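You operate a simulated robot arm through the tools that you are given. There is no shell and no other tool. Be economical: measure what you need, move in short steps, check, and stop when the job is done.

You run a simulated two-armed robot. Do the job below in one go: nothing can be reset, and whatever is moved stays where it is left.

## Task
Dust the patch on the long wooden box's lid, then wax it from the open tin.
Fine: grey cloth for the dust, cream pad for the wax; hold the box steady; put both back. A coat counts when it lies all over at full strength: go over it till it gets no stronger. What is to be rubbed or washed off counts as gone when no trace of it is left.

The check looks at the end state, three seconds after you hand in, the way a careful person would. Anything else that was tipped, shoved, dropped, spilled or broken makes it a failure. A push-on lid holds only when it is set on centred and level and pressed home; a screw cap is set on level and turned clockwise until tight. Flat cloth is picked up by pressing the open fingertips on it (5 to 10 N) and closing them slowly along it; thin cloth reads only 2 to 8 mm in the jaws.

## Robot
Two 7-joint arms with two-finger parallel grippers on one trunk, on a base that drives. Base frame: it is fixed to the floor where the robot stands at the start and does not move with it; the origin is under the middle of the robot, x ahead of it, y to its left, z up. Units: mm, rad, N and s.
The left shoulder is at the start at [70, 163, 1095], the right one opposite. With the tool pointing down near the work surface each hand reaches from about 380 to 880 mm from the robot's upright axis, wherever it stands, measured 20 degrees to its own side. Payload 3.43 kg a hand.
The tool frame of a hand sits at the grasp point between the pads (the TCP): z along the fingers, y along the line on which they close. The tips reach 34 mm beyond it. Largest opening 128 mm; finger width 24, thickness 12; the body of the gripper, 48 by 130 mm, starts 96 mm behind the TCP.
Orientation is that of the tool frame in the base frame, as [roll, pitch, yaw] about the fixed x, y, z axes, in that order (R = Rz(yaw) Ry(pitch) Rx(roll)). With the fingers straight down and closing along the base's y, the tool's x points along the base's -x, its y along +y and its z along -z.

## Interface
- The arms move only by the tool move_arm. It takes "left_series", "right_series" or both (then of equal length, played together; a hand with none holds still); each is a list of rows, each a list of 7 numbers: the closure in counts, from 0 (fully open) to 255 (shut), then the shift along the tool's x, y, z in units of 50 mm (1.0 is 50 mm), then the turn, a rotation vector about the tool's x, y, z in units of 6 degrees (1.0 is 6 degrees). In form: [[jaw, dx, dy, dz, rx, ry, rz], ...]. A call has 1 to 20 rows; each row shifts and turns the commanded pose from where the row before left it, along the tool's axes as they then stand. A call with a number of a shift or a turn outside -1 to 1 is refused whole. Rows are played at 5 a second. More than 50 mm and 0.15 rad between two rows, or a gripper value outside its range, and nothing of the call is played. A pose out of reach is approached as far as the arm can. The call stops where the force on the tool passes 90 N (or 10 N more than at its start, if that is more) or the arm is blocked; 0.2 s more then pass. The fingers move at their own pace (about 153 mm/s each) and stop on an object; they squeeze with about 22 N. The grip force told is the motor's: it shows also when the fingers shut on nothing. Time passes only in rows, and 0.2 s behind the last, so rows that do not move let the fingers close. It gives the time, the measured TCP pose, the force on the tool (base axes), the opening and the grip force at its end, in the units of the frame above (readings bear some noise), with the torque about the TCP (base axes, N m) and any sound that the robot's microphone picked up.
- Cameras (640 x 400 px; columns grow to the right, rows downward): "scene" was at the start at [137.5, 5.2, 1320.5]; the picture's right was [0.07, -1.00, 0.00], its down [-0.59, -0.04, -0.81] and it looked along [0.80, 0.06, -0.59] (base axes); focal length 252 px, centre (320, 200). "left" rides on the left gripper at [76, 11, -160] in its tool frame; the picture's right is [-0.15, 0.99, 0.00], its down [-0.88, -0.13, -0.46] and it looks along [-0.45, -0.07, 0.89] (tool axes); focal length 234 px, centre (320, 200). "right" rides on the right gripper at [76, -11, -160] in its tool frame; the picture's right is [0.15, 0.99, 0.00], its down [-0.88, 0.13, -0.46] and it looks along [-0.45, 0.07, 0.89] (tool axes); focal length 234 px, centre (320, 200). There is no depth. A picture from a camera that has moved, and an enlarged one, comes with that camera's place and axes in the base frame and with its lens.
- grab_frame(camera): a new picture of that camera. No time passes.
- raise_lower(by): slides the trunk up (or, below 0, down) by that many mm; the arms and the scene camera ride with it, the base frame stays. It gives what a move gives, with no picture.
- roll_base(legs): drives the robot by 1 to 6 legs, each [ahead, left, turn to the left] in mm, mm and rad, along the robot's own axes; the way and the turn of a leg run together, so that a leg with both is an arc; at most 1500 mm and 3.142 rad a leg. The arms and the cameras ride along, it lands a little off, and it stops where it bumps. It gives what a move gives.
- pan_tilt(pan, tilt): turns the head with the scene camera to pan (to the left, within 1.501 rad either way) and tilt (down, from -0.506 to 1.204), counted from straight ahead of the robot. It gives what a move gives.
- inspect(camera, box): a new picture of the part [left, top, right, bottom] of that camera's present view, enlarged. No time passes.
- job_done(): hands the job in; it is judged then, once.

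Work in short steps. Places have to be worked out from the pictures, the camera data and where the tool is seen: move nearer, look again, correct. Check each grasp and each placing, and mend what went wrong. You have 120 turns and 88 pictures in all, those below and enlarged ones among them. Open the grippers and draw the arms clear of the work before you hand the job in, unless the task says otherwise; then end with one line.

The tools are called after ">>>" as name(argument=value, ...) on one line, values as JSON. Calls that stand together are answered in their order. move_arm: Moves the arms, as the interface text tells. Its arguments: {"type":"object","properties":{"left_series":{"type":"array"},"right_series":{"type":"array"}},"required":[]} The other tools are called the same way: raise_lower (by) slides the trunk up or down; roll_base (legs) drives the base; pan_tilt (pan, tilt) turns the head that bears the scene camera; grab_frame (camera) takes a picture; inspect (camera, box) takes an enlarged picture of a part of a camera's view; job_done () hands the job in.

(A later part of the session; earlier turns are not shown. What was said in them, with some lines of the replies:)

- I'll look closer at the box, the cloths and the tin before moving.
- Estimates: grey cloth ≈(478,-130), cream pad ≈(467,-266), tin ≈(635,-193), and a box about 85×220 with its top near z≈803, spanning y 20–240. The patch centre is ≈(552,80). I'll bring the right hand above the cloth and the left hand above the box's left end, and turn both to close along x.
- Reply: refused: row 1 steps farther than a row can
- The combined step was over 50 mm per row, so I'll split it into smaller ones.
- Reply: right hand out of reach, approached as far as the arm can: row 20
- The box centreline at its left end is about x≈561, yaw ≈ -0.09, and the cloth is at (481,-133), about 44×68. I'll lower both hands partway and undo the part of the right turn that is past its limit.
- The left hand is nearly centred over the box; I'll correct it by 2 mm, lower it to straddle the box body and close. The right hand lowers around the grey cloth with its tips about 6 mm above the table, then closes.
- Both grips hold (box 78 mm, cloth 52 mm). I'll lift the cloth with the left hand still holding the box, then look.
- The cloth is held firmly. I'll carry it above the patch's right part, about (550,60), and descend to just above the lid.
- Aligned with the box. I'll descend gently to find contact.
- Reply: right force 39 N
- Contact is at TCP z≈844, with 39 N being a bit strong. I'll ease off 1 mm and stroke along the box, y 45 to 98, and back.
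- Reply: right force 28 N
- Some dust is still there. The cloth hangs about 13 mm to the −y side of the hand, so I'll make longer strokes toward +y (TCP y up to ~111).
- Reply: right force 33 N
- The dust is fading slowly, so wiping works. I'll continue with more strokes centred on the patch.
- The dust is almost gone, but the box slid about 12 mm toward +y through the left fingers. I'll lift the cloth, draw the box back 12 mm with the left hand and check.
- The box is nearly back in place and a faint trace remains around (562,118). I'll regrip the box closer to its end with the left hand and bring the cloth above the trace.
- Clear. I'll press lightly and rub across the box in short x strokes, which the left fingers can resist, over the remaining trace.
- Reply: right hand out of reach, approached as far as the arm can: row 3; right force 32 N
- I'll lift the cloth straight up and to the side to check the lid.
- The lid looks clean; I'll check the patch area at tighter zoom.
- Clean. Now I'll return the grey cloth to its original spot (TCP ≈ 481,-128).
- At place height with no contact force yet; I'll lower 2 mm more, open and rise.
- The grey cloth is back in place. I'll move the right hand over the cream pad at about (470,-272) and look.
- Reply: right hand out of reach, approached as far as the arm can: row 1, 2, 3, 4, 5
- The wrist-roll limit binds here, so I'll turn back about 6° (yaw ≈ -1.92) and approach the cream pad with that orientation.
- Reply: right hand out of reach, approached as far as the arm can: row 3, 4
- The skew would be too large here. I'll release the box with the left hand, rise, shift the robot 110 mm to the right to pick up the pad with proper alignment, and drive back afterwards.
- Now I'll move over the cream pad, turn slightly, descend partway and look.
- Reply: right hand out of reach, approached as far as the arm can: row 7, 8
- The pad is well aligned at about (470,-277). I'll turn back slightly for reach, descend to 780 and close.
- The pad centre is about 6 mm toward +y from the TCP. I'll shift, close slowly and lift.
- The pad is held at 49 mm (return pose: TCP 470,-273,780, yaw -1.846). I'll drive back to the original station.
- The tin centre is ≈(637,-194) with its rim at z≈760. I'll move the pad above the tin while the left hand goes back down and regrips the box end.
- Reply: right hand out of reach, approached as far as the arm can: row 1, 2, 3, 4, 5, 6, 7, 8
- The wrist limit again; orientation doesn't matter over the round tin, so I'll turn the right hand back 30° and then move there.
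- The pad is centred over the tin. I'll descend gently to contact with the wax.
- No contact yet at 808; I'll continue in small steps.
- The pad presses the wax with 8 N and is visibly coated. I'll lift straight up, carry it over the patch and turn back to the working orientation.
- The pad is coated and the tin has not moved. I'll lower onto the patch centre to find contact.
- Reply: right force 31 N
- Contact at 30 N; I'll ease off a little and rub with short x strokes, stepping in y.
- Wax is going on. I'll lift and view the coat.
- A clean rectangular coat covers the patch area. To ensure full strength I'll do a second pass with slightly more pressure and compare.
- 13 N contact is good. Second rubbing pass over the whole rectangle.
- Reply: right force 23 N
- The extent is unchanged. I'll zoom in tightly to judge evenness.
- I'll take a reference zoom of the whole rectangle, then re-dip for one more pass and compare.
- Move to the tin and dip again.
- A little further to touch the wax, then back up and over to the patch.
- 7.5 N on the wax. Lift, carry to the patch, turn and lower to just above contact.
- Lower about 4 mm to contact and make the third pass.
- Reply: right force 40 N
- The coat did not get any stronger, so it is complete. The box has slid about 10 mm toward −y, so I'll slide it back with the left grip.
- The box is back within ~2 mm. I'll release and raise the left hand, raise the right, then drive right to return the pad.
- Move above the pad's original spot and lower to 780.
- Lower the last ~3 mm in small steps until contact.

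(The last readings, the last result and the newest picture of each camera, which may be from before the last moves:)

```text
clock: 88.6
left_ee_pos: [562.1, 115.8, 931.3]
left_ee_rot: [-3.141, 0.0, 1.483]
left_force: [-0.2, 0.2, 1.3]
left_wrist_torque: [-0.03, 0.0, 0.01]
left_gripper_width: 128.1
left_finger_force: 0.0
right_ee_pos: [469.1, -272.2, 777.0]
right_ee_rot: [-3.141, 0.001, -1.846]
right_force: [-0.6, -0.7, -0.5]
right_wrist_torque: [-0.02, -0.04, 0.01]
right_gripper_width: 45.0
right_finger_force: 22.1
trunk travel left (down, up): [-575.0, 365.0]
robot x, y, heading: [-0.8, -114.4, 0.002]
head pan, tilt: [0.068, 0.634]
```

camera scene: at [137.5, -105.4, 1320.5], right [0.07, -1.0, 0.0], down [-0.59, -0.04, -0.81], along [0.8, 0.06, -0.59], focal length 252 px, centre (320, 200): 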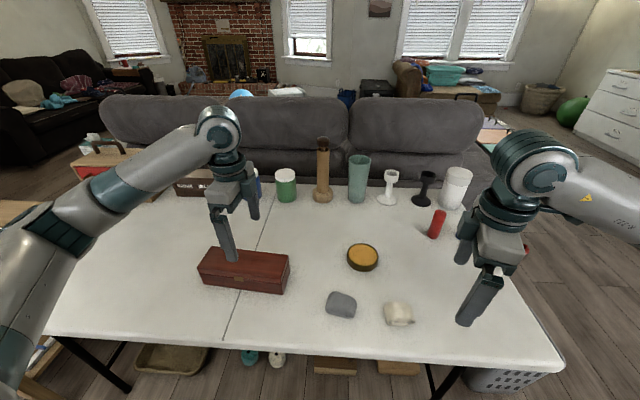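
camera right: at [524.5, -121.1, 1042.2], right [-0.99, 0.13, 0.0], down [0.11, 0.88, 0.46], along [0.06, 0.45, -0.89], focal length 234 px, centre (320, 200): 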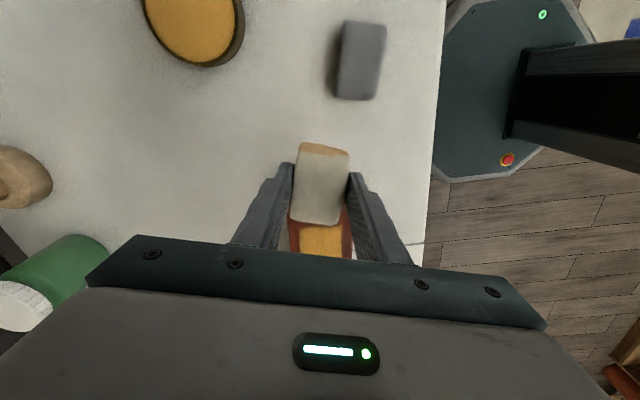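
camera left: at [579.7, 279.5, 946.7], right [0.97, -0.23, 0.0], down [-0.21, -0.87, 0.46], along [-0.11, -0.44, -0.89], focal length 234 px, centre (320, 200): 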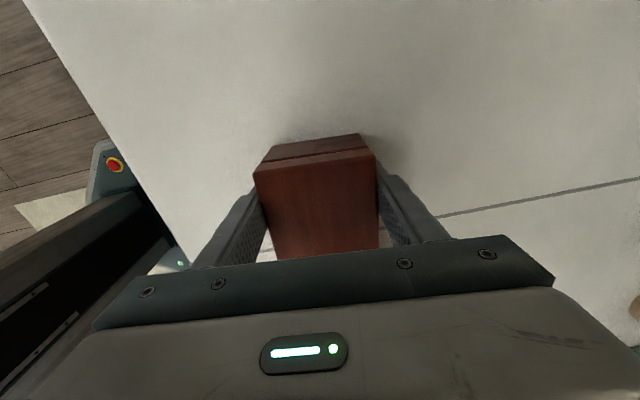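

The drop is now within a couple of millimetres; I'll open and rise.

>>> move_arm(right_series=[[230, 0, 0, 0.02, 0, 0, 0], [150, 0, 0, 0, 0, 0, 0], [80, 0, 0, 0, 0, 0, 0], [0, 0, 0, 0, 0, 0, 0], [0, 0, 0, -0.4, 0, 0, 0], [0, 0, 0, -0.9, 0, 0, 0], [0, 0, 0, -0.9, 0, 0, 0], [0, 0, 0, -0.9, 0, 0, 0], [0, 0, 0, -0.9, 0, 0, 0], [0, 0, 0, 0, 0, 0, 0]], left_series=[[0, 0, 0, -0.5, 0, 0, 0], [0, 0, 0, -0.5, 0, 0, 0], [0, 0, 0, -0.5, 0, 0, 0], [0, 0.5, 0, 0, 0, 0, 0], [0, 0.9, 0, 0, 0, 0, 0], [0, 0.9, 0, 0, 0, 0, 0], [0, 0.9, 0, 0, 0, 0, 0], [0, 0.9, 0, 0, 0, 0, 0], [0, 0.5, 0, 0, 0, 0, 0], [0, 0, 0, 0, 0, 0, 0]])

>>> grab_frame(camera="scene")

>>> grab_frame(camera="right")

```text
clock: 90.8
left_ee_pos: [584.0, 344.3, 1005.9]
left_ee_rot: [-3.14, 0.0, 1.482]
left_force: [-0.4, -0.2, -0.2]
left_wrist_torque: [0.03, 0.01, 0.0]
left_gripper_width: 128.0
left_finger_force: 0.0
right_ee_pos: [470.1, -273.2, 977.7]
right_ee_rot: [3.14, -0.001, -1.844]
right_force: [-0.9, 0.4, -0.1]
right_wrist_torque: [0.02, -0.02, 0.0]
right_gripper_width: 127.9
right_finger_force: 0.0
trunk travel left (down, up): [-575.0, 365.0]
robot x, y, heading: [1.0, -113.2, -0.001]
head pan, tilt: [0.068, 0.634]
```

```text
37 pictures are left
camera scene: at [137.8, -106.5, 1320.5], right [0.07, -1.0, 0.0], down [-0.59, -0.04, -0.81], along [0.8, 0.06, -0.59], focal length 252 px, centre (320, 200)
```

scene: 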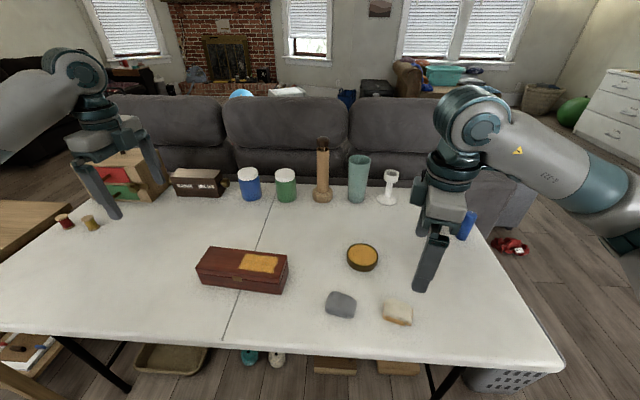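

```text
36 pictures are left
camera right: at [461.8, -348.8, 1137.3], right [-0.99, 0.13, 0.0], down [0.11, 0.88, 0.46], along [0.06, 0.45, -0.89], focal length 234 px, centre (320, 200)
```

right: 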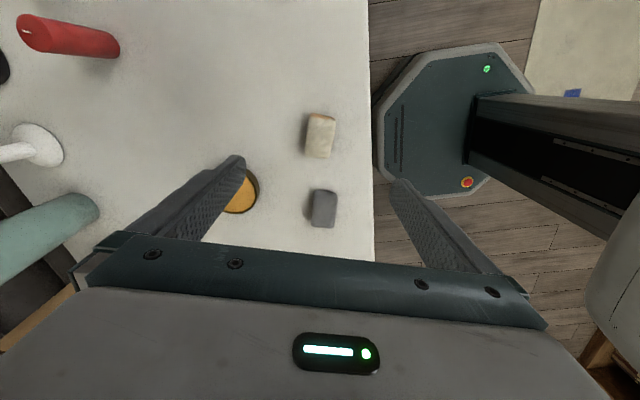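

Everything is back in place. I'll take a last close look at the lid.

>>> inspect(camera="scene", box=[190, 240, 300, 300])

>>> grab_frame(camera="left")

```text
5.82 times, centred on (245, 270) of scene
camera zoom: at [137.8, -106.5, 1320.5], right [0.07, -1.0, 0.0], down [-0.59, -0.04, -0.81], along [0.8, 0.06, -0.59], focal length 1464 px, centre (756, -207)
```

zoom: 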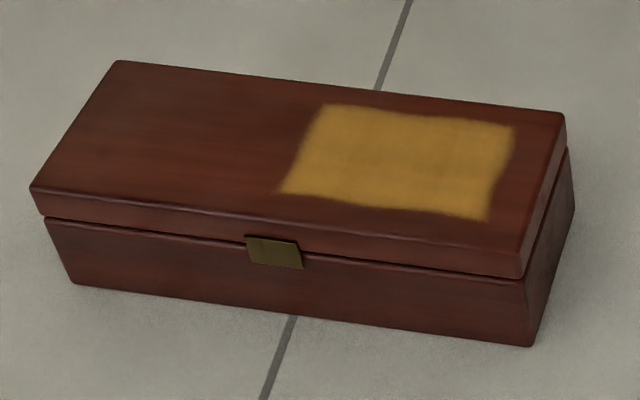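

```text
34 pictures are left
camera left: at [603.7, 418.5, 1166.9], right [0.97, -0.23, 0.0], down [-0.21, -0.87, 0.46], along [-0.11, -0.44, -0.89], focal length 234 px, centre (320, 200)
```

left: 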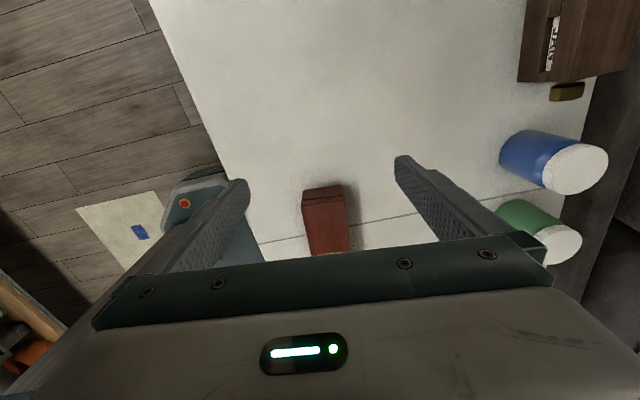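

The coat is even and full, and both cloths, the tin and the box are in place. The arms are clear, so I'm handing in.

>>> job_done()

```text
The job is handed in.
```

I dusted the patch on the box lid clean with the grey cloth, then waxed it with the cream pad until another pass made the coat no stronger; cloth and pad are back in their places. The box slid about 10 mm twice while I was rubbing, and I moved it back both times; it now stands within about 2 mm of where it started.
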